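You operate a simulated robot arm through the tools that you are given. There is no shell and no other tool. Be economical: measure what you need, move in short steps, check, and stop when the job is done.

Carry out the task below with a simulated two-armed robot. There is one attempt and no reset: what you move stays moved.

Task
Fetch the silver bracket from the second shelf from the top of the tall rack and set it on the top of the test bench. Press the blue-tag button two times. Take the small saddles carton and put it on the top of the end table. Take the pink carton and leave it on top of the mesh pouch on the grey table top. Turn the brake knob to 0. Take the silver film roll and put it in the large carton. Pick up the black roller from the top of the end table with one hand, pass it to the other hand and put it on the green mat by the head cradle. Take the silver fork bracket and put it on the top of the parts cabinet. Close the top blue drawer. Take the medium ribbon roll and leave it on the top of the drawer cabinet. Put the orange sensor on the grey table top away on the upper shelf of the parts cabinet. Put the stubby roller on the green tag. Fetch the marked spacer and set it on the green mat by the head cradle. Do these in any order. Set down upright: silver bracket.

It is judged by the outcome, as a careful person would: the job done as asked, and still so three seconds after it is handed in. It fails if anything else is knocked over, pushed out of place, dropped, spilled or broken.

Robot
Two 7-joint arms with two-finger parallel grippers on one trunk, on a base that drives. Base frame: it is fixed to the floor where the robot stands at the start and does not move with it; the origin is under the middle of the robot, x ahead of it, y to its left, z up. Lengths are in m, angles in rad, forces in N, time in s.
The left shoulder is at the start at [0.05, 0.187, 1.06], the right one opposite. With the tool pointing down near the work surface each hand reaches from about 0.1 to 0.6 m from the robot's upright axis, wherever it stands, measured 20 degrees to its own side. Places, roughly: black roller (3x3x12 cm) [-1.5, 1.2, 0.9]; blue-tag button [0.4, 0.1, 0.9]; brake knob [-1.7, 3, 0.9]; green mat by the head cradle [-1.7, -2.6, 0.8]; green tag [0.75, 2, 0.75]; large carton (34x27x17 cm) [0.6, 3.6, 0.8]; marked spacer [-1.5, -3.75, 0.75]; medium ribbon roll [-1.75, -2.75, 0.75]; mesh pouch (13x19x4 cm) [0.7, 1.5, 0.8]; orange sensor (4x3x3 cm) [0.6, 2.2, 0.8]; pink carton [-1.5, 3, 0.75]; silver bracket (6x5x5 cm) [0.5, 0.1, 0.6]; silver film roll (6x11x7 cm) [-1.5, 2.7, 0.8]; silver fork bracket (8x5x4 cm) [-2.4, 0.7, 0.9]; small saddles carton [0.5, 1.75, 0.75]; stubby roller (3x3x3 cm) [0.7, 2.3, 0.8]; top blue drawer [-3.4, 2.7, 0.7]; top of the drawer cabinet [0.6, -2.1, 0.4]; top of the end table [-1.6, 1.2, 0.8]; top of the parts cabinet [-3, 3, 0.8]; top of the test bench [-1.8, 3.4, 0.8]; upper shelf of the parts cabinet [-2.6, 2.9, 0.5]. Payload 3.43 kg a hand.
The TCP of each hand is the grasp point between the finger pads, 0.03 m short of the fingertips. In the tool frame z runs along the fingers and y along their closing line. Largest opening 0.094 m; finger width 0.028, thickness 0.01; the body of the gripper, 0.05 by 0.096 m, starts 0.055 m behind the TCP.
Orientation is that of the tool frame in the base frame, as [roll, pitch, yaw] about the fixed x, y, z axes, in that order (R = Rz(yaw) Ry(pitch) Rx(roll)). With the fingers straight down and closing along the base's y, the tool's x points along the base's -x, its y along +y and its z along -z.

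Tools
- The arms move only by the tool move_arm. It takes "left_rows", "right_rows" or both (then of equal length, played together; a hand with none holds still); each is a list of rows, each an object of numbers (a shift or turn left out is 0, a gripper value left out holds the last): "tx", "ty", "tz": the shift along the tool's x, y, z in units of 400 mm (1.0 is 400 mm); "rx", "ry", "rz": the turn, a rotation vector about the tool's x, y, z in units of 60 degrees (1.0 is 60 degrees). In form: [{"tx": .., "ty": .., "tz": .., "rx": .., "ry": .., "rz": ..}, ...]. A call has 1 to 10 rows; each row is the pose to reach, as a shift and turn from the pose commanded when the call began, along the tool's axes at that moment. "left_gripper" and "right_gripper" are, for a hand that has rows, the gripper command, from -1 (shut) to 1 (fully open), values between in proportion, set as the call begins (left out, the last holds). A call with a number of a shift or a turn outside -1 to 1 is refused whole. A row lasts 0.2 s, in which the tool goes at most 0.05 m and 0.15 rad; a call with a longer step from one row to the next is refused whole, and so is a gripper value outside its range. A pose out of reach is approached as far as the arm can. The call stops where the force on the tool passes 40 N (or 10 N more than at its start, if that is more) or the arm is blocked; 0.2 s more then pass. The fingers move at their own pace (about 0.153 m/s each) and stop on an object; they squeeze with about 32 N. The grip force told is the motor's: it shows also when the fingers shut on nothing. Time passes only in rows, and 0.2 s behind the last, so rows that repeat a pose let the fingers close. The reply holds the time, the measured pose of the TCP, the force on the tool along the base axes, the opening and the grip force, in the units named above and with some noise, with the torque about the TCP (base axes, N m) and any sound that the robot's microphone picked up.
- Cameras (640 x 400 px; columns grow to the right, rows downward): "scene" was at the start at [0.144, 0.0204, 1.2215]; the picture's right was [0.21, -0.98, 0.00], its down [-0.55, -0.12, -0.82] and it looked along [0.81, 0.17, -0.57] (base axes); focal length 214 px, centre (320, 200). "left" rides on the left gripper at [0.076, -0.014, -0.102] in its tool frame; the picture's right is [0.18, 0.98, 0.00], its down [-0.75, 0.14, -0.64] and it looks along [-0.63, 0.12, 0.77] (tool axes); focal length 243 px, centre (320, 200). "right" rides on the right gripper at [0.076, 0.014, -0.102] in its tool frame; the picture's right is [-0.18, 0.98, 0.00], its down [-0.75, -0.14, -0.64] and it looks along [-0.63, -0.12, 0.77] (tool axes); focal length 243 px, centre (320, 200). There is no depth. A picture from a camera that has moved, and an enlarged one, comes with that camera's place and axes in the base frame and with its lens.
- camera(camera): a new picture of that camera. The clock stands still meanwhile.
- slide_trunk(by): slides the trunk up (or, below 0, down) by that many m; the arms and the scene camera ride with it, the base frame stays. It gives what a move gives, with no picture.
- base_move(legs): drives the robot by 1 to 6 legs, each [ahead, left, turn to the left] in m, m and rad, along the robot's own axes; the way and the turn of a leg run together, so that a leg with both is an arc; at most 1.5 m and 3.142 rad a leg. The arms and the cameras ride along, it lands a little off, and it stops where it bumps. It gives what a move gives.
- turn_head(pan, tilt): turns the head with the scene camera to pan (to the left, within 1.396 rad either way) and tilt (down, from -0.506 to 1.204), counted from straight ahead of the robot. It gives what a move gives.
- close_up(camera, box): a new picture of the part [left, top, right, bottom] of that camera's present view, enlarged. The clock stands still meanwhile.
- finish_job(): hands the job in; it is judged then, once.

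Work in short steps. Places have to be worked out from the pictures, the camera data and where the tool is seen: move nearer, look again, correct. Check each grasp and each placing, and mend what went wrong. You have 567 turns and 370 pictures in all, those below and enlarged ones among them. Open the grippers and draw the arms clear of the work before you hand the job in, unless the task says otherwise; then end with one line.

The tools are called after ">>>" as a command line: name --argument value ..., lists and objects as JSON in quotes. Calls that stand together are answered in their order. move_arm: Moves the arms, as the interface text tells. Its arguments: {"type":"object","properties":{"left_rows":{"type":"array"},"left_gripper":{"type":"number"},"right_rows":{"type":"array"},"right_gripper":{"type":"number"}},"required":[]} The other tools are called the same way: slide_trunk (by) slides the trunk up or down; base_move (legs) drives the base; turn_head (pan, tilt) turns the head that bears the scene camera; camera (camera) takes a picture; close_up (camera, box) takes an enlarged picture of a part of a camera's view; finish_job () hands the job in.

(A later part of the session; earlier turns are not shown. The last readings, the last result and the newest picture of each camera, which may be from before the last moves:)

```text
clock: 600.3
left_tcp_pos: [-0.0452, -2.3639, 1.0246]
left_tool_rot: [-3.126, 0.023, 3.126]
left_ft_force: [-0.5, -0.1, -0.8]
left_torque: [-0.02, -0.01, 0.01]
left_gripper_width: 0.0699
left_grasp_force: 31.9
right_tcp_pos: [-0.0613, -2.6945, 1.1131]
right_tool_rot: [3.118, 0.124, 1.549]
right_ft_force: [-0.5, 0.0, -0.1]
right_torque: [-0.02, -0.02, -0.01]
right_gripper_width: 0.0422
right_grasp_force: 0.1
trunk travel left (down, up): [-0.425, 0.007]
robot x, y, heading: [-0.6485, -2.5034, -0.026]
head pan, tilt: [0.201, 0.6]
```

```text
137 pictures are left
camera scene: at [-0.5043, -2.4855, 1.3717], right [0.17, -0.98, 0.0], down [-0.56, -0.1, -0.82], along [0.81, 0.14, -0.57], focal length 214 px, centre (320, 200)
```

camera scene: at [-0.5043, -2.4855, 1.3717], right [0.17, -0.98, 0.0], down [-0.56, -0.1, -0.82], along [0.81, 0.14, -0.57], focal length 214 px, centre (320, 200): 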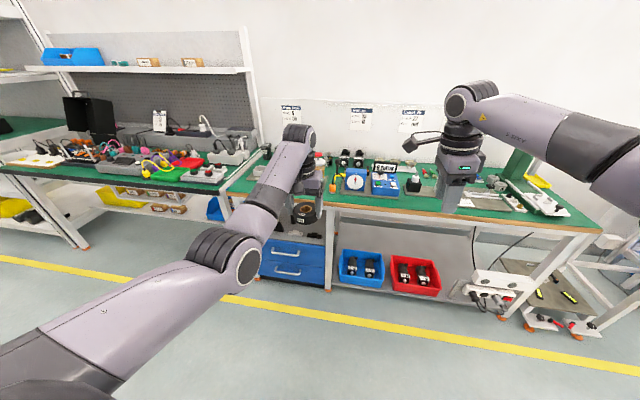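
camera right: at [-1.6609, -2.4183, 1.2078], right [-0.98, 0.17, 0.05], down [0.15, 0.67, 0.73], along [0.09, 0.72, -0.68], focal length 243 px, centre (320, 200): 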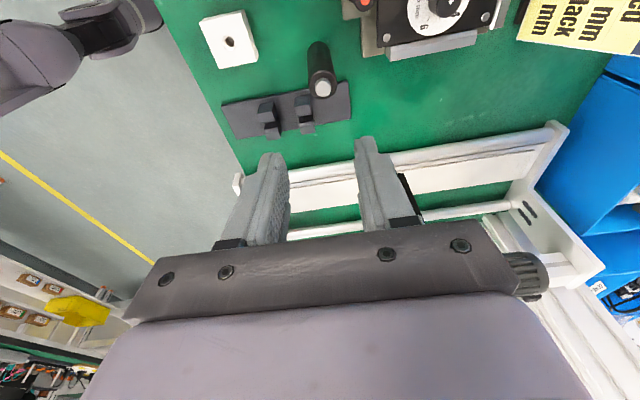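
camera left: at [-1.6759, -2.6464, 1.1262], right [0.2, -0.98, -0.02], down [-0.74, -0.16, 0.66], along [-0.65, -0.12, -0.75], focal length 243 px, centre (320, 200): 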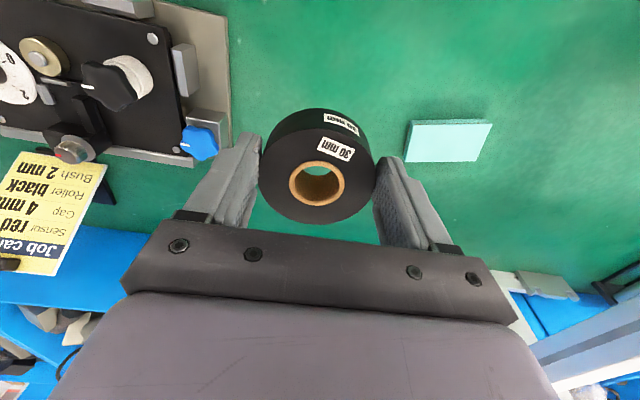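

The drawer cabinet sits under the table (front x≈0.40, y −2.37…−1.98). I'll lower the trunk fully and look at its top.

>>> slide_trunk --by -0.4

>>> base_move --legs '[[0.15, 0.12, 0.026]]'

>>> turn_head --pan 0.2 --tilt 0.45

>>> camera --camera "scene"

```text
clock: 604.1
left_tcp_pos: [-0.0444, -2.3627, 0.6253]
left_tool_rot: [-3.126, 0.022, 3.126]
left_ft_force: [-0.1, 0.7, -0.5]
left_torque: [0.0, 0.01, 0.02]
left_gripper_width: 0.0697
left_grasp_force: 32.2
right_tcp_pos: [-0.0619, -2.6938, 0.7139]
right_tool_rot: [3.117, 0.126, 1.547]
right_ft_force: [-1.3, 0.5, 0.3]
right_torque: [-0.03, 0.02, 0.01]
right_gripper_width: 0.0425
right_grasp_force: 0.0
trunk travel left (down, up): [-0.025, 0.407]
robot x, y, heading: [-0.6462, -2.503, -0.025]
head pan, tilt: [0.201, 0.6]
```

```text
clock: 605.8
left_tcp_pos: [0.1037, -2.2286, 0.6248]
left_tool_rot: [-3.127, 0.022, -3.128]
left_ft_force: [-0.7, -0.4, -0.8]
left_torque: [-0.02, 0.03, 0.0]
left_gripper_width: 0.0702
left_grasp_force: 31.9
right_tcp_pos: [0.0949, -2.5616, 0.7133]
right_tool_rot: [3.117, 0.123, 1.577]
right_ft_force: [-0.4, 0.2, 0.2]
right_torque: [0.0, 0.03, 0.03]
right_gripper_width: 0.0424
right_grasp_force: 0.0
trunk travel left (down, up): [-0.025, 0.407]
robot x, y, heading: [-0.4998, -2.3856, 0.0]
head pan, tilt: [0.201, 0.6]
```

```text
clock: 606.5
left_tcp_pos: [0.1034, -2.229, 0.6261]
left_tool_rot: [-3.126, 0.025, -3.13]
left_ft_force: [-0.8, -1.3, -1.1]
left_torque: [0.0, -0.01, 0.01]
left_gripper_width: 0.0698
left_grasp_force: 32.3
right_tcp_pos: [0.0953, -2.5611, 0.7136]
right_tool_rot: [3.117, 0.124, 1.577]
right_ft_force: [-0.6, 0.7, 0.0]
right_torque: [0.0, 0.0, 0.01]
right_gripper_width: 0.0423
right_grasp_force: 0.0
trunk travel left (down, up): [-0.025, 0.407]
robot x, y, heading: [-0.4956, -2.3833, 0.003]
head pan, tilt: [0.201, 0.45]
```

```text
136 pictures are left
camera scene: at [-0.3496, -2.3634, 0.9852], right [0.2, -0.98, 0.0], down [-0.43, -0.09, -0.9], along [0.88, 0.18, -0.44], focal length 214 px, centre (320, 200)
```

scene: 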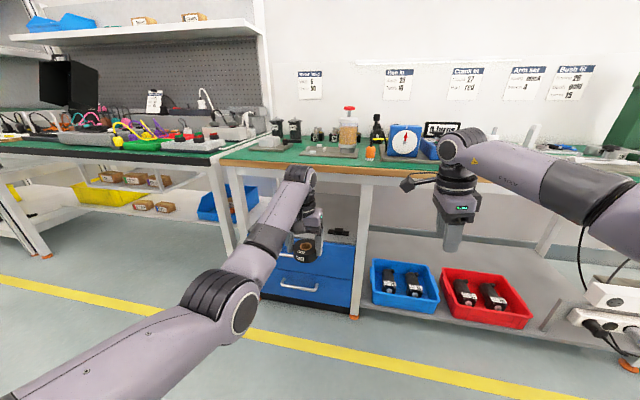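

>>> close_up --camera "scene" --box '[230, 170, 400, 330]'

>>> camera --camera "left"

```text
2.50 times, centred on (315, 250) of scene
camera zoom: at [-0.3496, -2.3634, 0.9852], right [0.2, -0.98, 0.0], down [-0.43, -0.09, -0.9], along [0.88, 0.18, -0.44], focal length 536 px, centre (332, 75)
```

zoom: 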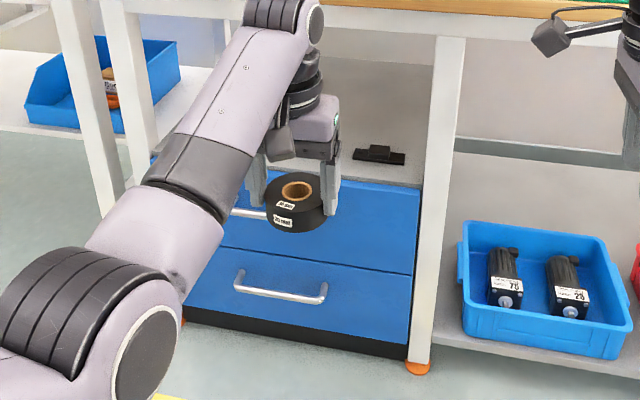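

```text
134 pictures are left
camera left: at [0.0261, -2.2422, 0.7255], right [-0.2, 0.98, -0.02], down [0.74, 0.16, 0.66], along [0.65, 0.11, -0.75], focal length 243 px, centre (320, 200)
```

left: 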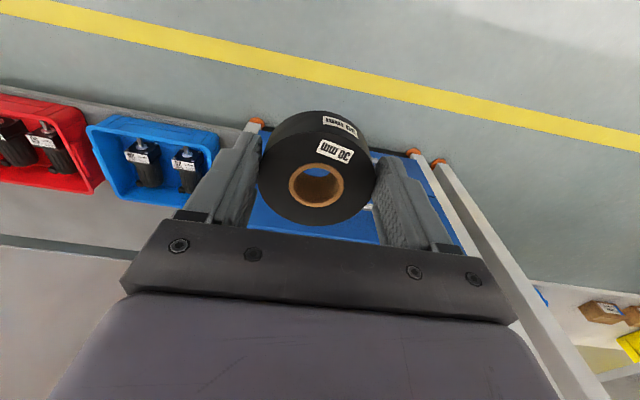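

The space above the cabinet is only ~0.26 m high, so a tilted hand is needed. I'll first regrasp the roll with a tilted tool on the tabletop; raising to view that surface.

>>> slide_trunk --by 0.4

>>> turn_head --pan 0.25 --tilt 0.6

>>> camera --camera "scene"

>>> close_up --camera "scene" --box '[220, 110, 460, 260]'

```text
clock: 610.3
left_tcp_pos: [0.104, -2.2275, 1.0248]
left_tool_rot: [-3.125, 0.023, -3.131]
left_ft_force: [0.2, 0.7, -1.6]
left_torque: [0.0, -0.03, 0.02]
left_gripper_width: 0.0702
left_grasp_force: 32.2
right_tcp_pos: [0.0957, -2.5602, 1.1142]
right_tool_rot: [3.117, 0.126, 1.577]
right_ft_force: [-0.3, -0.5, -0.4]
right_torque: [0.0, -0.02, 0.01]
right_gripper_width: 0.0421
right_grasp_force: 0.1
trunk travel left (down, up): [-0.425, 0.007]
robot x, y, heading: [-0.499, -2.3811, 0.008]
head pan, tilt: [0.201, 0.45]
```

```text
clock: 611.0
left_tcp_pos: [0.1044, -2.2282, 1.0254]
left_tool_rot: [-3.125, 0.022, -3.13]
left_ft_force: [-0.7, 0.0, -1.1]
left_torque: [-0.02, 0.02, 0.0]
left_gripper_width: 0.0697
left_grasp_force: 32.4
right_tcp_pos: [0.0952, -2.5613, 1.1141]
right_tool_rot: [3.116, 0.126, 1.576]
right_ft_force: [0.5, 0.5, 0.2]
right_torque: [-0.03, -0.02, -0.03]
right_gripper_width: 0.0422
right_grasp_force: 0.1
trunk travel left (down, up): [-0.425, 0.007]
robot x, y, heading: [-0.4926, -2.3855, 0.006]
head pan, tilt: [0.25, 0.6]
```

```text
133 pictures are left
camera scene: at [-0.354, -2.3599, 1.3718], right [0.25, -0.97, 0.0], down [-0.55, -0.14, -0.83], along [0.8, 0.21, -0.56], focal length 214 px, centre (320, 200)
```

scene: 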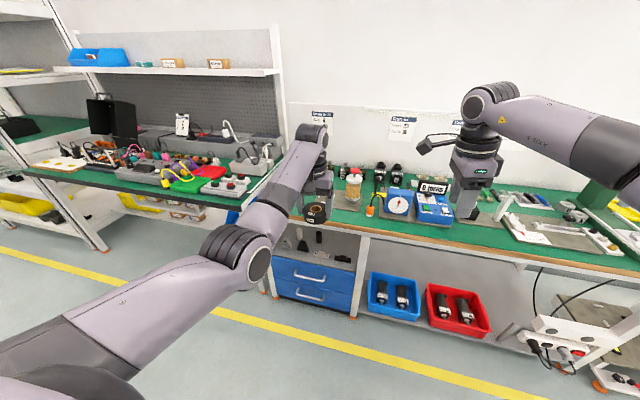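

```text
2.67 times, centred on (340, 185) of scene
camera zoom: at [-0.354, -2.3599, 1.3718], right [0.25, -0.97, 0.0], down [-0.55, -0.14, -0.83], along [0.8, 0.21, -0.56], focal length 572 px, centre (267, 240)
```

zoom: 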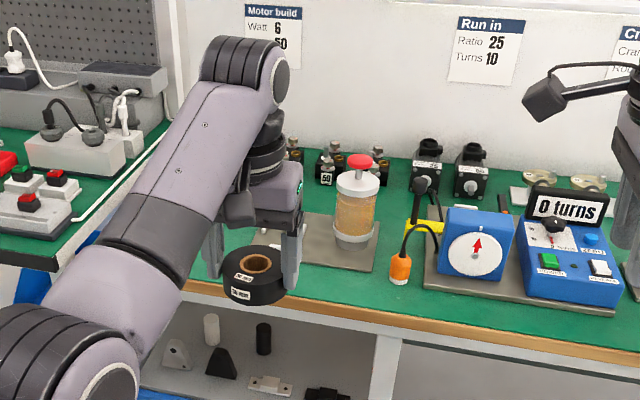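

Cabinet top already has small items and the table overhangs it, so I need a flatter tool (≈60°). Checking the near strip of this tabletop with the left camera for a regrasp spot.

>>> base_move --legs '[[0.12, 0.05, 0]]'

>>> camera --camera "left"

```text
clock: 612.3
left_tcp_pos: [0.2206, -2.1799, 1.0241]
left_tool_rot: [-3.126, 0.02, -3.13]
left_ft_force: [0.5, 0.2, -1.5]
left_torque: [-0.02, 0.05, -0.01]
left_gripper_width: 0.0699
left_grasp_force: 32.2
right_tcp_pos: [0.2143, -2.512, 1.1139]
right_tool_rot: [3.118, 0.125, 1.578]
right_ft_force: [0.2, -0.3, 0.3]
right_torque: [0.03, 0.04, -0.02]
right_gripper_width: 0.0421
right_grasp_force: 0.1
trunk travel left (down, up): [-0.425, 0.007]
robot x, y, heading: [-0.3797, -2.3341, 0.001]
head pan, tilt: [0.25, 0.6]
```

```text
131 pictures are left
camera left: at [0.1435, -2.1933, 1.1252], right [-0.2, 0.98, -0.02], down [0.74, 0.16, 0.66], along [0.65, 0.11, -0.75], focal length 243 px, centre (320, 200)
```

left: 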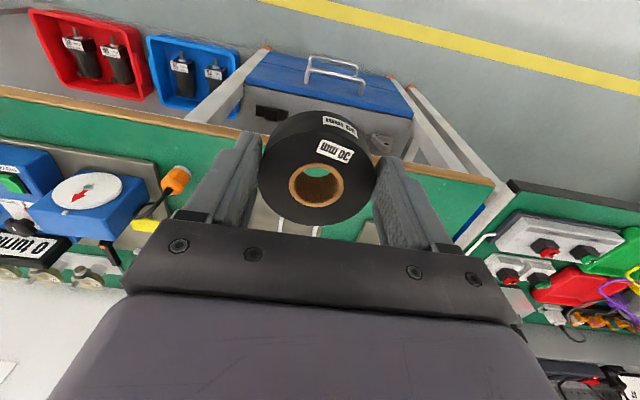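

I need a clear look at the cabinet top. I'll back off 0.2 m, lower the trunk, swing the left hand aside, and look.

>>> base_move --legs '[[-0.25, 0, 0]]'

>>> move_arm --left_rows '[{"ty": 0.1}, {"ty": 0.2}, {"ty": 0.3}, {"ty": 0.4}, {"ty": 0.5}]'

>>> slide_trunk --by -0.3

>>> turn_head --pan 0.2 --tilt 0.5

>>> camera --camera "scene"

>>> close_up --camera "scene" --box '[240, 190, 400, 290]'

```text
clock: 614.1
left_tcp_pos: [-0.0317, -2.1805, 1.0252]
left_tool_rot: [-3.126, 0.023, -3.129]
left_ft_force: [0.0, 0.2, -1.1]
left_torque: [0.01, 0.02, -0.02]
left_gripper_width: 0.0702
left_grasp_force: 31.8
right_tcp_pos: [-0.0414, -2.5122, 1.1144]
right_tool_rot: [3.118, 0.127, 1.58]
right_ft_force: [-0.4, 0.6, 0.2]
right_torque: [-0.02, -0.01, -0.02]
right_gripper_width: 0.0423
right_grasp_force: 0.0
trunk travel left (down, up): [-0.425, 0.007]
robot x, y, heading: [-0.6365, -2.3347, -0.0]
head pan, tilt: [0.25, 0.6]
```

```text
clock: 615.3
left_tcp_pos: [-0.0364, -1.9795, 1.0219]
left_tool_rot: [-3.124, 0.021, -3.129]
left_ft_force: [0.3, 0.6, -1.7]
left_torque: [0.0, 0.03, 0.02]
left_gripper_width: 0.07
left_grasp_force: 31.8
right_tcp_pos: [-0.039, -2.5127, 1.115]
right_tool_rot: [3.117, 0.126, 1.579]
right_ft_force: [-0.3, 0.4, 0.2]
right_torque: [-0.03, 0.0, 0.01]
right_gripper_width: 0.0422
right_grasp_force: 0.0
trunk travel left (down, up): [-0.425, 0.007]
robot x, y, heading: [-0.6308, -2.3358, 0.006]
head pan, tilt: [0.25, 0.6]
```

```text
clock: 618.3
left_tcp_pos: [-0.0363, -1.9808, 0.7235]
left_tool_rot: [-3.127, 0.024, -3.127]
left_ft_force: [-0.1, -0.2, -1.3]
left_torque: [-0.03, -0.01, 0.0]
left_gripper_width: 0.0702
left_grasp_force: 32.5
right_tcp_pos: [-0.0387, -2.5122, 0.8143]
right_tool_rot: [3.117, 0.126, 1.579]
right_ft_force: [-0.4, 0.2, -0.2]
right_torque: [-0.03, 0.01, 0.0]
right_gripper_width: 0.0423
right_grasp_force: 0.1
trunk travel left (down, up): [-0.125, 0.307]
robot x, y, heading: [-0.6285, -2.3344, 0.004]
head pan, tilt: [0.25, 0.6]
```

```text
clock: 619.0
left_tcp_pos: [-0.0353, -1.9807, 0.7227]
left_tool_rot: [-3.126, 0.022, -3.127]
left_ft_force: [-0.9, 0.6, -0.3]
left_torque: [0.0, 0.04, 0.0]
left_gripper_width: 0.0699
left_grasp_force: 32.0
right_tcp_pos: [-0.0396, -2.512, 0.8152]
right_tool_rot: [3.116, 0.126, 1.581]
right_ft_force: [-0.5, -0.6, -0.4]
right_torque: [-0.01, -0.02, 0.04]
right_gripper_width: 0.0426
right_grasp_force: 0.1
trunk travel left (down, up): [-0.125, 0.307]
robot x, y, heading: [-0.6299, -2.3359, 0.007]
head pan, tilt: [0.201, 0.499]
```

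```text
130 pictures are left
camera scene: at [-0.485, -2.316, 1.0808], right [0.2, -0.98, 0.0], down [-0.47, -0.1, -0.88], along [0.86, 0.18, -0.48], focal length 214 px, centre (320, 200)
```

scene: 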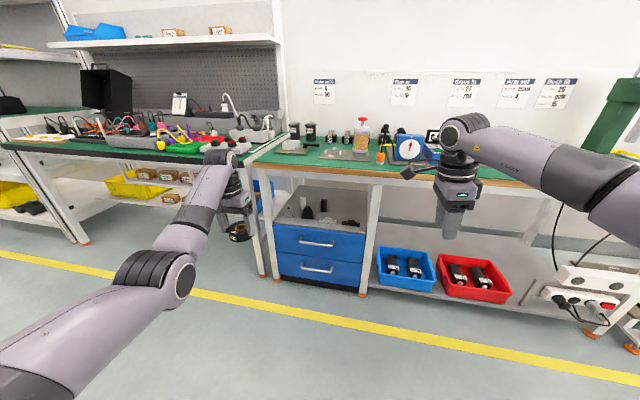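

```text
4.00 times, centred on (320, 240) of scene
camera zoom: at [-0.485, -2.316, 1.0808], right [0.2, -0.98, 0.0], down [-0.47, -0.1, -0.88], along [0.86, 0.18, -0.48], focal length 858 px, centre (320, 40)
```

zoom: 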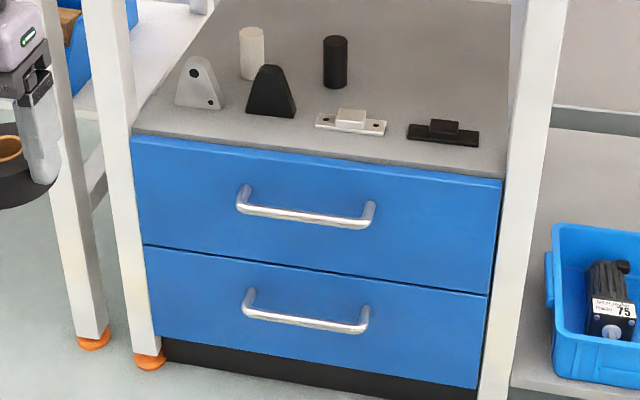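

Cabinet top (z≈0.42, front x≈0.40) has small parts along its front; free space is behind the black plate around (0.55, −2.2), under a table apron at z≈0.70. The wrist camera would be in the way unless it's on top, so I'll test whether the left wrist can flip 180°.

>>> move_arm --left_rows '[{"rz": 0.14}, {"rz": 0.28}, {"rz": 0.42}, {"rz": 0.56}, {"rz": 0.7}, {"rz": 0.84}, {"rz": 0.98}]'

>>> move_arm --left_rows '[{"rz": 0.14}, {"rz": 0.28}, {"rz": 0.42}, {"rz": 0.56}, {"rz": 0.7}, {"rz": 0.84}, {"rz": 0.98}]'

```text
clock: 620.6
left_tcp_pos: [-0.0354, -1.9813, 0.7208]
left_tool_rot: [3.131, 0.024, 2.126]
left_ft_force: [0.3, -1.2, -0.9]
left_torque: [0.0, -0.01, -0.01]
left_gripper_width: 0.0697
left_grasp_force: 32.0
right_tcp_pos: [-0.0397, -2.5118, 0.8138]
right_tool_rot: [3.117, 0.125, 1.579]
right_ft_force: [1.1, -0.2, 0.0]
right_torque: [0.0, -0.02, 0.03]
right_gripper_width: 0.0422
right_grasp_force: 0.1
trunk travel left (down, up): [-0.125, 0.307]
robot x, y, heading: [-0.6281, -2.3393, 0.004]
head pan, tilt: [0.201, 0.499]
```

```text
clock: 622.2
left_tcp_pos: [-0.0342, -1.9805, 0.7225]
left_tool_rot: [3.113, 0.005, 1.097]
left_ft_force: [0.4, -0.7, -1.8]
left_torque: [0.02, 0.01, -0.01]
left_gripper_width: 0.0701
left_grasp_force: 31.9
right_tcp_pos: [-0.0395, -2.5136, 0.8133]
right_tool_rot: [3.116, 0.126, 1.579]
right_ft_force: [-1.1, 0.1, 0.0]
right_torque: [0.0, -0.05, 0.0]
right_gripper_width: 0.0421
right_grasp_force: 0.2
trunk travel left (down, up): [-0.125, 0.307]
robot x, y, heading: [-0.6334, -2.3398, 0.006]
head pan, tilt: [0.201, 0.499]
```

Good so far (118°). Continuing to 180°.

>>> move_arm --left_rows '[{"rz": 0.14}, {"rz": 0.28}, {"rz": 0.42}, {"rz": 0.56}, {"rz": 0.7}, {"rz": 0.84}, {"rz": 0.98}]'

>>> camera --camera "left"

```text
clock: 623.8
left_tcp_pos: [-0.035, -1.981, 0.7227]
left_tool_rot: [3.126, -0.02, 0.073]
left_ft_force: [1.0, 1.1, -0.6]
left_torque: [0.0, -0.03, 0.02]
left_gripper_width: 0.0699
left_grasp_force: 31.6
right_tcp_pos: [-0.0379, -2.5123, 0.8136]
right_tool_rot: [3.118, 0.126, 1.579]
right_ft_force: [-0.3, -0.3, 0.2]
right_torque: [-0.01, -0.01, -0.01]
right_gripper_width: 0.0422
right_grasp_force: 0.1
trunk travel left (down, up): [-0.125, 0.307]
robot x, y, heading: [-0.634, -2.3365, 0.008]
head pan, tilt: [0.201, 0.499]
```

```text
128 pictures are left
camera left: at [0.0389, -1.9588, 0.8253], right [0.26, -0.97, 0.02], down [-0.76, -0.19, 0.63], along [-0.6, -0.18, -0.78], focal length 243 px, centre (320, 200)
```

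left: 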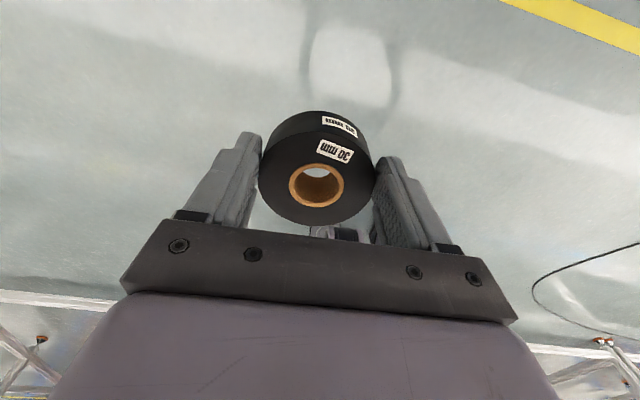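

The flip works, putting the camera on top when pitched forward. Now I need a spot to set the roll flat and regrasp it from the side; looking at this tabletop.

>>> turn_head --pan 0.15 --tilt 0.35

>>> slide_trunk --by 0.3

>>> close_up --camera "scene" --box '[240, 150, 480, 300]'

```text
clock: 624.5
left_tcp_pos: [-0.0352, -1.9797, 0.7215]
left_tool_rot: [3.126, -0.022, 0.077]
left_ft_force: [-0.1, -0.4, -1.4]
left_torque: [0.01, -0.01, -0.01]
left_gripper_width: 0.0703
left_grasp_force: 31.5
right_tcp_pos: [-0.0387, -2.512, 0.8146]
right_tool_rot: [3.118, 0.125, 1.579]
right_ft_force: [0.1, -0.5, 0.3]
right_torque: [-0.04, -0.03, -0.01]
right_gripper_width: 0.0424
right_grasp_force: 0.0
trunk travel left (down, up): [-0.125, 0.307]
robot x, y, heading: [-0.6293, -2.3342, 0.006]
head pan, tilt: [0.15, 0.351]
```

```text
clock: 627.5
left_tcp_pos: [-0.034, -1.9796, 1.0212]
left_tool_rot: [3.125, -0.02, 0.076]
left_ft_force: [0.3, -0.5, -1.1]
left_torque: [0.02, -0.01, 0.01]
left_gripper_width: 0.0702
left_grasp_force: 32.1
right_tcp_pos: [-0.0388, -2.5123, 1.1138]
right_tool_rot: [3.117, 0.125, 1.58]
right_ft_force: [-0.5, 0.7, 0.3]
right_torque: [-0.01, 0.01, 0.01]
right_gripper_width: 0.0423
right_grasp_force: 0.1
trunk travel left (down, up): [-0.425, 0.007]
robot x, y, heading: [-0.6314, -2.3367, 0.006]
head pan, tilt: [0.15, 0.351]
```

```text
2.67 times, centred on (360, 225) of scene
camera zoom: at [-0.4819, -2.3202, 1.3944], right [0.16, -0.99, 0.0], down [-0.34, -0.05, -0.94], along [0.93, 0.15, -0.34], focal length 572 px, centre (213, 133)
```

zoom: 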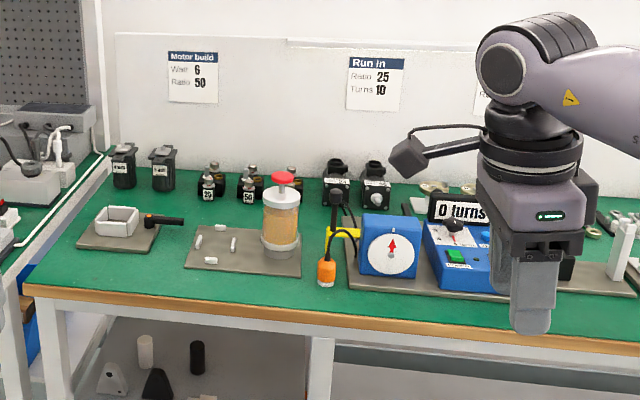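

A free strip (x 0.334–0.477, y≈−2.03) is available on this table. I'll set the roll there and regrasp.

>>> base_move --legs '[[0.42, 0, -0.006]]'

>>> move_arm --left_rows '[{"ty": 0.06, "tz": 0.1}, {"ty": 0.12, "tz": 0.2}, {"ty": 0.12, "tz": 0.3}, {"ty": 0.12, "tz": 0.4}]'

>>> camera --camera "left"

>>> turn_head --pan 0.3 --tilt 0.8

>>> camera --camera "scene"

```text
clock: 630.1
left_tcp_pos: [0.3921, -1.9909, 1.0214]
left_tool_rot: [3.126, -0.022, 0.06]
left_ft_force: [0.7, -0.4, -1.7]
left_torque: [0.0, 0.01, 0.02]
left_gripper_width: 0.0702
left_grasp_force: 32.0
right_tcp_pos: [0.3798, -2.522, 1.1121]
right_tool_rot: [3.118, 0.125, 1.564]
right_ft_force: [0.0, -0.2, -0.5]
right_torque: [-0.02, -0.01, 0.04]
right_gripper_width: 0.0426
right_grasp_force: 0.0
trunk travel left (down, up): [-0.425, 0.007]
robot x, y, heading: [-0.2087, -2.3374, -0.008]
head pan, tilt: [0.15, 0.351]
```

```text
clock: 631.1
left_tcp_pos: [0.3995, -2.0408, 0.8606]
left_tool_rot: [3.126, -0.021, 0.063]
left_ft_force: [-0.1, -0.5, -1.1]
left_torque: [-0.01, 0.02, -0.04]
left_gripper_width: 0.07
left_grasp_force: 31.8
right_tcp_pos: [0.3789, -2.5221, 1.1126]
right_tool_rot: [3.117, 0.125, 1.564]
right_ft_force: [0.2, 0.6, 0.1]
right_torque: [-0.02, 0.0, -0.02]
right_gripper_width: 0.0422
right_grasp_force: 0.0
trunk travel left (down, up): [-0.425, 0.007]
robot x, y, heading: [-0.2082, -2.3355, -0.012]
head pan, tilt: [0.15, 0.351]
```

```text
126 pictures are left
camera left: at [0.4732, -2.0197, 0.964], right [0.24, -0.97, 0.02], down [-0.76, -0.18, 0.63], along [-0.6, -0.17, -0.78], focal length 243 px, centre (320, 200)
```

left: 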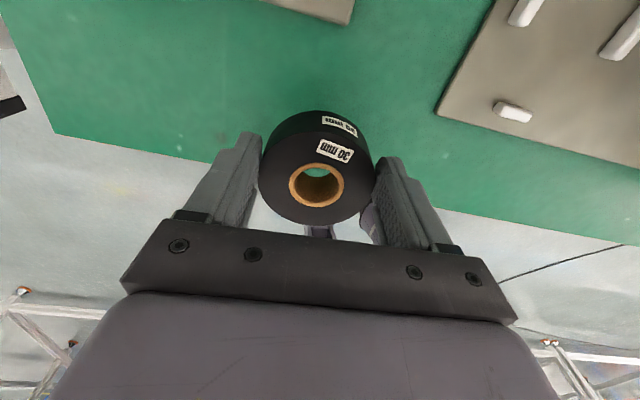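

```text
clock: 632.0
left_tcp_pos: [0.3998, -2.0404, 0.8612]
left_tool_rot: [3.125, -0.018, 0.061]
left_ft_force: [-0.4, -0.4, -1.0]
left_torque: [0.0, 0.0, 0.01]
left_gripper_width: 0.0701
left_grasp_force: 32.2
right_tcp_pos: [0.3804, -2.5212, 1.1132]
right_tool_rot: [3.115, 0.124, 1.563]
right_ft_force: [-0.5, -1.5, 0.6]
right_torque: [-0.02, 0.01, -0.02]
right_gripper_width: 0.0425
right_grasp_force: 0.0
trunk travel left (down, up): [-0.425, 0.007]
robot x, y, heading: [-0.2094, -2.3358, -0.012]
head pan, tilt: [0.3, 0.799]
```

```text
125 pictures are left
camera scene: at [-0.075, -2.3132, 1.3549], right [0.29, -0.96, 0.0], down [-0.69, -0.21, -0.7], along [0.67, 0.2, -0.72], focal length 214 px, centre (320, 200)
```

scene: 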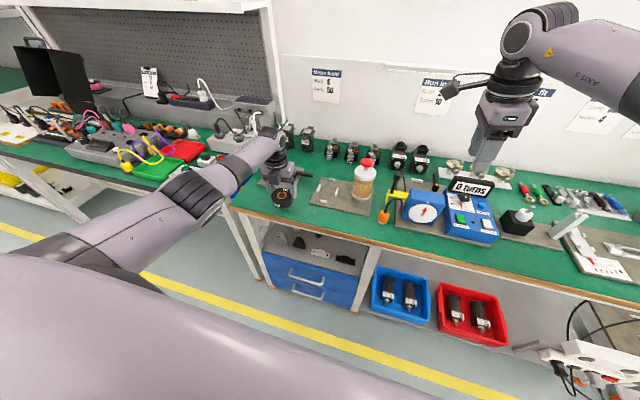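

The table edge is at x≈0.351; shifting the roll 2.5 cm farther in and lowering to contact.

>>> move_arm --left_rows '[{"tx": 0.06, "tz": 0.02}, {"tx": 0.06, "tz": 0.07}, {"tx": 0.06, "tz": 0.09}]'

>>> move_arm --left_rows '[{"tz": 0.012}, {"tz": 0.024}]'

>>> move_arm --left_rows '[{"tz": 0.012}, {"tz": 0.024}]'

```text
clock: 632.8
left_tcp_pos: [0.3988, -2.0396, 0.8608]
left_tool_rot: [3.125, -0.021, 0.064]
left_ft_force: [0.6, -0.6, -1.6]
left_torque: [-0.02, 0.0, 0.01]
left_gripper_width: 0.0699
left_grasp_force: 31.9
left hand out of reach, approached as far as the arm can: row 1, 2, 3
right_tcp_pos: [0.3796, -2.5216, 1.1133]
right_tool_rot: [3.118, 0.125, 1.563]
right_ft_force: [0.0, -0.4, -0.4]
right_torque: [-0.02, -0.01, -0.02]
right_gripper_width: 0.0421
right_grasp_force: 0.1
trunk travel left (down, up): [-0.425, 0.007]
robot x, y, heading: [-0.2067, -2.3397, -0.004]
head pan, tilt: [0.3, 0.799]
```

```text
clock: 633.4
left_tcp_pos: [0.4001, -2.041, 0.8513]
left_tool_rot: [3.127, -0.021, 0.061]
left_ft_force: [0.9, 0.4, -1.1]
left_torque: [-0.02, -0.03, -0.03]
left_gripper_width: 0.0698
left_grasp_force: 32.1
right_tcp_pos: [0.3806, -2.5221, 1.1137]
right_tool_rot: [3.117, 0.126, 1.564]
right_ft_force: [-0.3, -0.5, 0.1]
right_torque: [0.02, -0.04, 0.01]
right_gripper_width: 0.0422
right_grasp_force: 0.1
trunk travel left (down, up): [-0.425, 0.007]
robot x, y, heading: [-0.2106, -2.3356, -0.009]
head pan, tilt: [0.3, 0.799]
```

```text
clock: 634.0
left_tcp_pos: [0.3996, -2.0424, 0.8406]
left_tool_rot: [3.123, -0.023, 0.062]
left_ft_force: [-0.1, 0.6, -1.7]
left_torque: [0.01, -0.03, 0.0]
left_gripper_width: 0.0701
left_grasp_force: 32.4
right_tcp_pos: [0.3803, -2.5225, 1.1143]
right_tool_rot: [3.117, 0.127, 1.563]
right_ft_force: [0.2, 0.5, 0.8]
right_torque: [0.01, -0.02, -0.02]
right_gripper_width: 0.0424
right_grasp_force: 0.0
trunk travel left (down, up): [-0.425, 0.007]
robot x, y, heading: [-0.2096, -2.3367, -0.012]
head pan, tilt: [0.3, 0.799]
```

Reach-limited, so I'll move the base ahead 3 cm instead, then lower.

>>> base_move --legs '[[0.03, 0, 0.008]]'

>>> move_arm --left_rows '[{"tz": 0.012}, {"tz": 0.024}, {"tz": 0.036}]'

>>> move_arm --left_rows '[{"tz": 0.01}, {"tz": 0.02}, {"tz": 0.03}]'

```text
clock: 634.8
left_tcp_pos: [0.4283, -2.0374, 0.8406]
left_tool_rot: [3.127, -0.022, 0.069]
left_ft_force: [0.3, -0.2, -2.0]
left_torque: [0.0, -0.02, 0.0]
left_gripper_width: 0.0698
left_grasp_force: 32.3
right_tcp_pos: [0.412, -2.5173, 1.1134]
right_tool_rot: [3.118, 0.124, 1.572]
right_ft_force: [-0.6, 0.1, 0.1]
right_torque: [-0.01, 0.02, 0.02]
right_gripper_width: 0.0423
right_grasp_force: 0.0
trunk travel left (down, up): [-0.425, 0.007]
robot x, y, heading: [-0.1798, -2.3399, -0.001]
head pan, tilt: [0.3, 0.799]
```

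```text
clock: 635.6
left_tcp_pos: [0.425, -2.0369, 0.829]
left_tool_rot: [3.124, -0.023, 0.072]
left_ft_force: [-0.6, 0.6, -2.1]
left_torque: [0.0, -0.01, -0.02]
left_gripper_width: 0.07
left_grasp_force: 32.2
left hand out of reach, approached as far as the arm can: row 2
right_tcp_pos: [0.4111, -2.5177, 1.1143]
right_tool_rot: [3.118, 0.126, 1.572]
right_ft_force: [0.1, -0.8, 0.2]
right_torque: [-0.01, 0.02, 0.01]
right_gripper_width: 0.0423
right_grasp_force: 0.1
trunk travel left (down, up): [-0.425, 0.007]
robot x, y, heading: [-0.1783, -2.3409, -0.002]
head pan, tilt: [0.3, 0.799]
```

```text
clock: 636.4
left_tcp_pos: [0.4235, -2.0367, 0.824]
left_tool_rot: [3.127, -0.029, 0.072]
left_ft_force: [5.9, 0.7, 15.8]
left_torque: [0.24, 0.47, -0.07]
left_gripper_width: 0.0703
left_grasp_force: 31.8
left hand out of reach, approached as far as the arm can: row 1, 2, 3
right_tcp_pos: [0.4111, -2.5184, 1.1151]
right_tool_rot: [3.115, 0.123, 1.574]
right_ft_force: [1.0, 0.7, -0.1]
right_torque: [0.01, 0.04, 0.04]
right_gripper_width: 0.0425
right_grasp_force: 0.1
trunk travel left (down, up): [-0.425, 0.007]
robot x, y, heading: [-0.1765, -2.3398, 0.001]
head pan, tilt: [0.3, 0.799]
```

Roll is down (18 N). Releasing, rising, and backing away to repitch the hand.

>>> move_arm --left_rows '[{"tz": -0.005}, {"tz": -0.005}, {"tz": -0.005}]' --left_gripper 0.95

>>> move_arm --left_rows '[{"tz": -0.08}, {"tz": -0.18}, {"tz": -0.28}]'

>>> base_move --legs '[[-0.3, 0, 0]]'

>>> slide_trunk --by -0.25

>>> move_arm --left_rows '[{"ry": 0.14}, {"ry": 0.28}, {"ry": 0.42}, {"ry": 0.56}, {"ry": 0.7}, {"ry": 0.84}, {"ry": 0.98}]'

>>> camera --camera "left"

```text
clock: 637.2
left_tcp_pos: [0.4217, -2.0368, 0.8237]
left_tool_rot: [3.126, -0.021, 0.069]
left_ft_force: [-0.3, 0.2, 0.0]
left_torque: [0.0, 0.0, -0.01]
left_gripper_width: 0.0919
left_grasp_force: 0.0
right_tcp_pos: [0.4101, -2.5175, 1.1139]
right_tool_rot: [3.117, 0.125, 1.574]
right_ft_force: [0.2, 0.6, 0.3]
right_torque: [-0.01, -0.01, -0.02]
right_gripper_width: 0.0421
right_grasp_force: 0.1
trunk travel left (down, up): [-0.425, 0.007]
robot x, y, heading: [-0.1784, -2.3376, -0.003]
head pan, tilt: [0.3, 0.799]
```

```text
clock: 638.0
left_tcp_pos: [0.4217, -2.0371, 0.9377]
left_tool_rot: [3.126, -0.022, 0.073]
left_ft_force: [-0.1, -0.3, 0.6]
left_torque: [0.0, -0.04, 0.0]
left_gripper_width: 0.0916
left_grasp_force: 0.1
right_tcp_pos: [0.4113, -2.5177, 1.1138]
right_tool_rot: [3.117, 0.125, 1.574]
right_ft_force: [0.0, -0.4, -1.2]
right_torque: [-0.03, 0.01, 0.01]
right_gripper_width: 0.0425
right_grasp_force: 0.0
trunk travel left (down, up): [-0.425, 0.007]
robot x, y, heading: [-0.1823, -2.3366, -0.002]
head pan, tilt: [0.3, 0.799]
```

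```text
clock: 640.1
left_tcp_pos: [0.1201, -2.0378, 0.936]
left_tool_rot: [3.125, -0.023, 0.071]
left_ft_force: [0.8, 0.8, 0.4]
left_torque: [-0.01, -0.03, -0.02]
left_gripper_width: 0.0918
left_grasp_force: 0.0
right_tcp_pos: [0.1109, -2.5174, 1.1144]
right_tool_rot: [3.117, 0.126, 1.572]
right_ft_force: [-0.4, 0.3, -0.6]
right_torque: [-0.01, -0.01, -0.04]
right_gripper_width: 0.0421
right_grasp_force: 0.1
trunk travel left (down, up): [-0.425, 0.007]
robot x, y, heading: [-0.4804, -2.3395, -0.002]
head pan, tilt: [0.3, 0.799]
```

```text
clock: 642.6
left_tcp_pos: [0.1208, -2.0392, 0.6862]
left_tool_rot: [3.128, -0.022, 0.069]
left_ft_force: [0.1, -0.5, 0.7]
left_torque: [0.01, 0.01, 0.0]
left_gripper_width: 0.0918
left_grasp_force: 0.0
right_tcp_pos: [0.1113, -2.5166, 0.8647]
right_tool_rot: [3.118, 0.126, 1.568]
right_ft_force: [-0.8, -0.4, -1.0]
right_torque: [0.03, 0.0, 0.02]
right_gripper_width: 0.0423
right_grasp_force: 0.1
trunk travel left (down, up): [-0.175, 0.257]
robot x, y, heading: [-0.4766, -2.3363, -0.004]
head pan, tilt: [0.3, 0.799]
```

```text
clock: 644.2
left_tcp_pos: [0.121, -2.0384, 0.6859]
left_tool_rot: [3.108, -1.052, 0.099]
left_ft_force: [0.7, -0.2, 0.0]
left_torque: [0.02, 0.04, 0.0]
left_gripper_width: 0.0914
left_grasp_force: 0.0
right_tcp_pos: [0.1109, -2.5171, 0.8639]
right_tool_rot: [3.117, 0.125, 1.57]
right_ft_force: [-0.5, 0.5, 0.8]
right_torque: [0.0, 0.05, -0.02]
right_gripper_width: 0.0421
right_grasp_force: 0.0
trunk travel left (down, up): [-0.175, 0.257]
robot x, y, heading: [-0.4817, -2.3426, -0.004]
head pan, tilt: [0.3, 0.799]
```

```text
124 pictures are left
camera left: at [0.0706, -2.0251, 0.8025], right [0.16, -0.97, 0.18], down [-0.92, -0.21, -0.33], along [0.36, -0.11, -0.93], focal length 243 px, centre (320, 200)
```

left: 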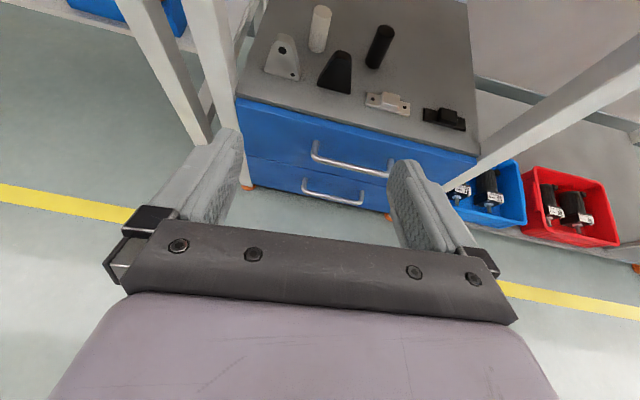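

Excellent: with the camera on top I can even see the cabinet top; its free area is around (0.57, −2.27). Now raise to tabletop level and regrasp the roll from the side.

>>> move_arm --left_rows '[{"ry": 0.07}, {"ry": 0.14}]' --left_gripper 1

>>> slide_trunk --by 0.14

>>> base_move --legs '[[0.13, 0, 0.004]]'

>>> camera --camera "left"

```text
clock: 644.9
left_tcp_pos: [0.1217, -2.0374, 0.6857]
left_tool_rot: [3.097, -1.195, 0.11]
left_ft_force: [-0.6, 0.4, -0.5]
left_torque: [0.01, 0.01, 0.0]
left_gripper_width: 0.094
left_grasp_force: 0.0
right_tcp_pos: [0.1114, -2.5178, 0.8641]
right_tool_rot: [3.118, 0.125, 1.573]
right_ft_force: [0.9, 0.1, -0.3]
right_torque: [0.0, -0.02, 0.0]
right_gripper_width: 0.0424
right_grasp_force: 0.1
trunk travel left (down, up): [-0.175, 0.257]
robot x, y, heading: [-0.4851, -2.3405, -0.003]
head pan, tilt: [0.3, 0.799]
```

```text
clock: 646.5
left_tcp_pos: [0.1199, -2.0385, 0.8261]
left_tool_rot: [3.099, -1.194, 0.11]
left_ft_force: [0.3, 0.3, -1.4]
left_torque: [0.05, 0.01, -0.01]
left_gripper_width: 0.0938
left_grasp_force: 0.0
right_tcp_pos: [0.1121, -2.5174, 1.0034]
right_tool_rot: [3.117, 0.126, 1.571]
right_ft_force: [-0.3, 0.6, -0.2]
right_torque: [-0.02, 0.0, 0.05]
right_gripper_width: 0.0424
right_grasp_force: 0.0
trunk travel left (down, up): [-0.315, 0.117]
robot x, y, heading: [-0.482, -2.3376, -0.002]
head pan, tilt: [0.3, 0.799]
```

```text
clock: 647.8
left_tcp_pos: [0.2516, -2.0358, 0.8273]
left_tool_rot: [3.098, -1.195, 0.114]
left_ft_force: [-0.2, -0.1, 0.0]
left_torque: [0.01, 0.04, 0.02]
left_gripper_width: 0.0942
left_grasp_force: 0.1
right_tcp_pos: [0.2428, -2.5153, 1.0032]
right_tool_rot: [3.117, 0.125, 1.575]
right_ft_force: [0.2, 0.1, -0.4]
right_torque: [0.01, 0.01, 0.0]
right_gripper_width: 0.0424
right_grasp_force: 0.0
trunk travel left (down, up): [-0.315, 0.117]
robot x, y, heading: [-0.3496, -2.343, 0.001]
head pan, tilt: [0.3, 0.799]
```

```text
123 pictures are left
camera left: at [0.1836, -2.0246, 0.9337], right [0.14, -0.97, 0.19], down [-0.86, -0.21, -0.46], along [0.49, -0.1, -0.87], focal length 243 px, centre (320, 200)
```

left: 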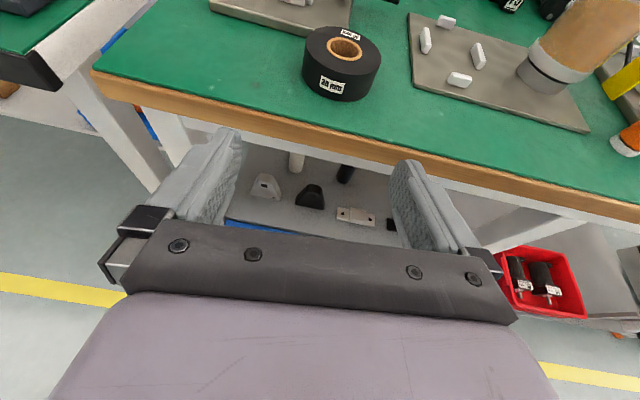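

Aligned with the roll ((0.405, −2.039)). Sliding in from the side just above the table surface.

>>> move_arm --left_rows '[{"tx": 0.037, "ty": 0.01, "tz": 0.09}, {"tx": 0.07, "ty": 0.02, "tz": 0.18}, {"tx": 0.095, "ty": 0.03, "tz": 0.28}, {"tx": 0.111, "ty": 0.035, "tz": 0.3655}]'

>>> camera --camera "left"

```text
clock: 648.8
left_tcp_pos: [0.4025, -2.0425, 0.8138]
left_tool_rot: [3.094, -1.194, 0.113]
left_ft_force: [0.4, 0.6, -0.3]
left_torque: [-0.04, 0.02, 0.0]
left_gripper_width: 0.094
left_grasp_force: 0.1
right_tcp_pos: [0.2417, -2.515, 1.0035]
right_tool_rot: [3.117, 0.126, 1.575]
right_ft_force: [0.8, -0.4, -0.3]
right_torque: [0.04, -0.01, 0.0]
right_gripper_width: 0.0423
right_grasp_force: 0.1
trunk travel left (down, up): [-0.315, 0.117]
robot x, y, heading: [-0.3493, -2.3353, 0.002]
head pan, tilt: [0.3, 0.799]
```

```text
122 pictures are left
camera left: at [0.336, -2.0304, 0.9213], right [0.14, -0.97, 0.19], down [-0.86, -0.21, -0.46], along [0.49, -0.1, -0.87], focal length 243 px, centre (320, 200)
```

left: 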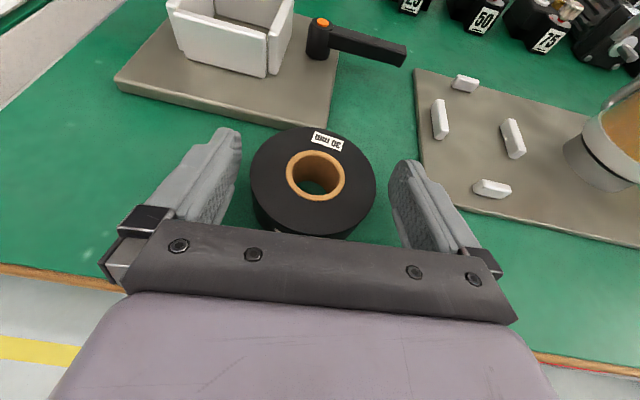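

Roll is squarely between the fingers. Closing.

>>> move_arm --left_rows '[{"tz": 0}, {"tz": 0}, {"tz": 0}]' --left_gripper -1

>>> move_arm --left_rows '[{"tx": -0.0, "tz": -0.01}, {"tx": 0.06, "tz": -0.03}, {"tx": 0.13, "tz": -0.06}]'

>>> camera --camera "left"

```text
clock: 649.6
left_tcp_pos: [0.4036, -2.0403, 0.814]
left_tool_rot: [3.095, -1.196, 0.114]
left_ft_force: [1.4, 0.1, 1.5]
left_torque: [0.13, -0.05, -0.03]
left_gripper_width: 0.0702
left_grasp_force: 31.9
right_tcp_pos: [0.2417, -2.5161, 1.0047]
right_tool_rot: [3.117, 0.125, 1.575]
right_ft_force: [-0.1, -0.4, 0.6]
right_torque: [0.01, 0.03, 0.0]
right_gripper_width: 0.0423
right_grasp_force: 0.2
trunk travel left (down, up): [-0.315, 0.117]
robot x, y, heading: [-0.3439, -2.337, 0.002]
head pan, tilt: [0.3, 0.799]
```

```text
clock: 650.4
left_tcp_pos: [0.4009, -2.0368, 0.872]
left_tool_rot: [3.101, -1.193, 0.113]
left_ft_force: [0.8, -0.1, -0.5]
left_torque: [0.0, 0.04, 0.0]
left_gripper_width: 0.0699
left_grasp_force: 32.1
right_tcp_pos: [0.2422, -2.5164, 1.003]
right_tool_rot: [3.118, 0.125, 1.574]
right_ft_force: [0.8, 0.1, -0.1]
right_torque: [-0.03, 0.02, 0.02]
right_gripper_width: 0.0425
right_grasp_force: 0.1
trunk travel left (down, up): [-0.315, 0.117]
robot x, y, heading: [-0.3502, -2.3381, 0.003]
head pan, tilt: [0.3, 0.799]
```

```text
121 pictures are left
camera left: at [0.3334, -2.0264, 0.9806], right [0.14, -0.97, 0.19], down [-0.86, -0.21, -0.46], along [0.49, -0.1, -0.87], focal length 243 px, centre (320, 200)
```

left: 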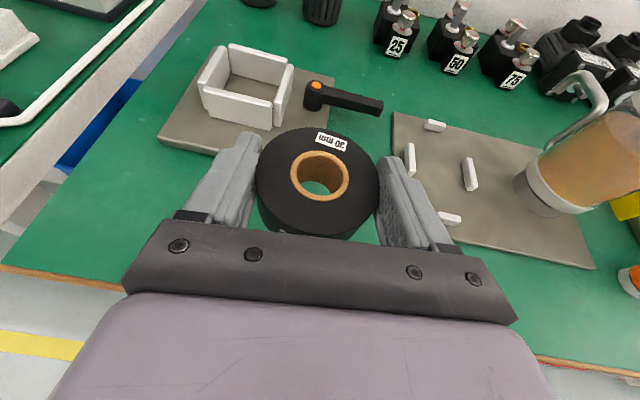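

Roll regrasped flat. I'll back off, lower the trunk, and tuck the right hand back so it won't meet the table.

>>> base_move --legs '[[-0.35, 0, 0], [0, -0.2, 0]]'

>>> slide_trunk --by -0.31

>>> move_arm --right_rows '[{"ty": -0.1, "tx": -0.04}, {"ty": -0.2, "tx": -0.08}, {"ty": -0.3, "tx": -0.12}, {"ty": -0.4, "tx": -0.16}, {"ty": -0.5, "tx": -0.2}, {"ty": -0.6, "tx": -0.24}]'

```text
clock: 654.7
left_tcp_pos: [0.0495, -2.2413, 0.8729]
left_tool_rot: [3.099, -1.192, 0.11]
left_ft_force: [0.2, 0.5, -1.5]
left_torque: [-0.04, 0.03, 0.02]
left_gripper_width: 0.07
left_grasp_force: 32.7
right_tcp_pos: [-0.1111, -2.7194, 1.0034]
right_tool_rot: [3.119, 0.127, 1.573]
right_ft_force: [-0.2, 0.6, -1.2]
right_torque: [0.01, 0.0, 0.02]
right_gripper_width: 0.0421
right_grasp_force: 0.1
trunk travel left (down, up): [-0.315, 0.117]
robot x, y, heading: [-0.7056, -2.5428, -0.0]
head pan, tilt: [0.3, 0.799]
```

```text
clock: 657.8
left_tcp_pos: [0.0485, -2.2419, 0.5626]
left_tool_rot: [3.1, -1.194, 0.114]
left_ft_force: [0.6, -0.2, -1.2]
left_torque: [-0.04, -0.01, -0.01]
left_gripper_width: 0.0701
left_grasp_force: 32.1
right_tcp_pos: [-0.111, -2.7181, 0.6941]
right_tool_rot: [3.118, 0.126, 1.575]
right_ft_force: [0.3, 0.1, 0.0]
right_torque: [0.01, 0.0, -0.02]
right_gripper_width: 0.0423
right_grasp_force: 0.0
trunk travel left (down, up): [-0.005, 0.427]
robot x, y, heading: [-0.7023, -2.5367, 0.004]
head pan, tilt: [0.3, 0.799]
```

```text
clock: 659.2
left_tcp_pos: [0.0491, -2.2417, 0.5632]
left_tool_rot: [3.099, -1.194, 0.113]
left_ft_force: [0.9, 0.7, -1.5]
left_torque: [-0.01, 0.04, -0.01]
left_gripper_width: 0.0702
left_grasp_force: 31.8
right_tcp_pos: [-0.3514, -2.8151, 0.7001]
right_tool_rot: [3.118, 0.125, 1.573]
right_ft_force: [-0.3, 0.3, 0.6]
right_torque: [-0.03, 0.03, 0.04]
right_gripper_width: 0.042
right_grasp_force: 0.0
trunk travel left (down, up): [-0.005, 0.427]
robot x, y, heading: [-0.7045, -2.541, 0.001]
head pan, tilt: [0.3, 0.799]
```

Right hand tucked. Lowering the left hand to z≈0.50 and moving ahead toward the cabinet, then a look.

>>> move_arm --left_rows '[{"tx": -0.075, "tz": 0.03}, {"tx": -0.15, "tz": 0.06}]'

>>> base_move --legs '[[0.28, 0, 0]]'

>>> camera --camera "left"

```text
clock: 659.8
left_tcp_pos: [0.0469, -2.2436, 0.4982]
left_tool_rot: [3.098, -1.192, 0.113]
left_ft_force: [0.5, 0.2, -0.7]
left_torque: [-0.01, 0.0, -0.01]
left_gripper_width: 0.07
left_grasp_force: 31.9
right_tcp_pos: [-0.3526, -2.8159, 0.6996]
right_tool_rot: [3.116, 0.126, 1.573]
right_ft_force: [-1.0, 0.1, 0.4]
right_torque: [-0.02, 0.01, -0.01]
right_gripper_width: 0.042
right_grasp_force: 0.0
trunk travel left (down, up): [-0.005, 0.427]
robot x, y, heading: [-0.7025, -2.5421, 0.001]
head pan, tilt: [0.3, 0.799]
```

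```text
clock: 661.7
left_tcp_pos: [0.3265, -2.2398, 0.4988]
left_tool_rot: [3.1, -1.193, 0.116]
left_ft_force: [2.0, 0.2, -1.7]
left_torque: [0.01, -0.03, -0.01]
left_gripper_width: 0.07
left_grasp_force: 32.8
right_tcp_pos: [-0.0711, -2.8126, 0.7005]
right_tool_rot: [3.118, 0.126, 1.577]
right_ft_force: [0.2, 0.1, 0.0]
right_torque: [-0.01, 0.03, 0.01]
right_gripper_width: 0.0422
right_grasp_force: 0.1
trunk travel left (down, up): [-0.005, 0.427]
robot x, y, heading: [-0.4252, -2.5368, 0.0]
head pan, tilt: [0.3, 0.799]
```

```text
120 pictures are left
camera left: at [0.2587, -2.2291, 0.6064], right [0.14, -0.97, 0.19], down [-0.86, -0.21, -0.46], along [0.49, -0.1, -0.87], focal length 243 px, centre (320, 200)
```

left: 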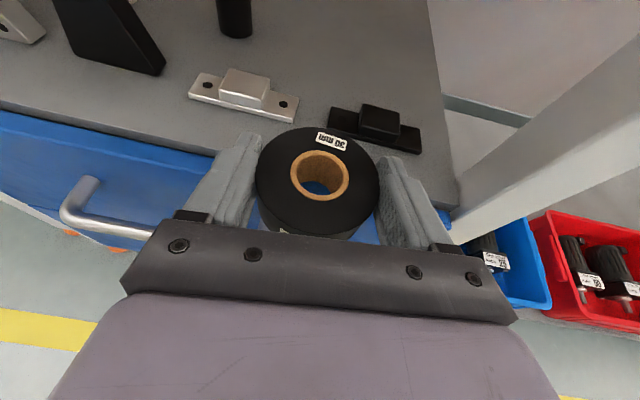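

The free spot beyond the black plate is clear at (0.57–0.6, −2.24). Driving ahead 0.24 m at this height.

>>> base_move --legs '[[0.24, 0, 0]]'

>>> camera --camera "left"

```text
clock: 663.5
left_tcp_pos: [0.5653, -2.2391, 0.4979]
left_tool_rot: [3.099, -1.193, 0.117]
left_ft_force: [0.2, 0.2, -1.0]
left_torque: [-0.02, -0.01, 0.02]
left_gripper_width: 0.07
left_grasp_force: 32.0
right_tcp_pos: [0.1662, -2.8127, 0.6995]
right_tool_rot: [3.116, 0.126, 1.576]
right_ft_force: [-0.3, 0.9, -0.6]
right_torque: [0.0, -0.01, -0.02]
right_gripper_width: 0.0422
right_grasp_force: 0.0
trunk travel left (down, up): [-0.005, 0.427]
robot x, y, heading: [-0.1812, -2.5394, 0.003]
head pan, tilt: [0.3, 0.799]
```

```text
119 pictures are left
camera left: at [0.4971, -2.2282, 0.6064], right [0.14, -0.97, 0.19], down [-0.86, -0.21, -0.46], along [0.49, -0.1, -0.87], focal length 243 px, centre (320, 200)
```

left: 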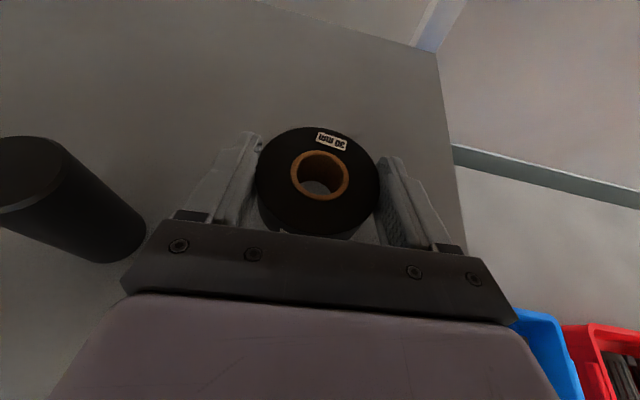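

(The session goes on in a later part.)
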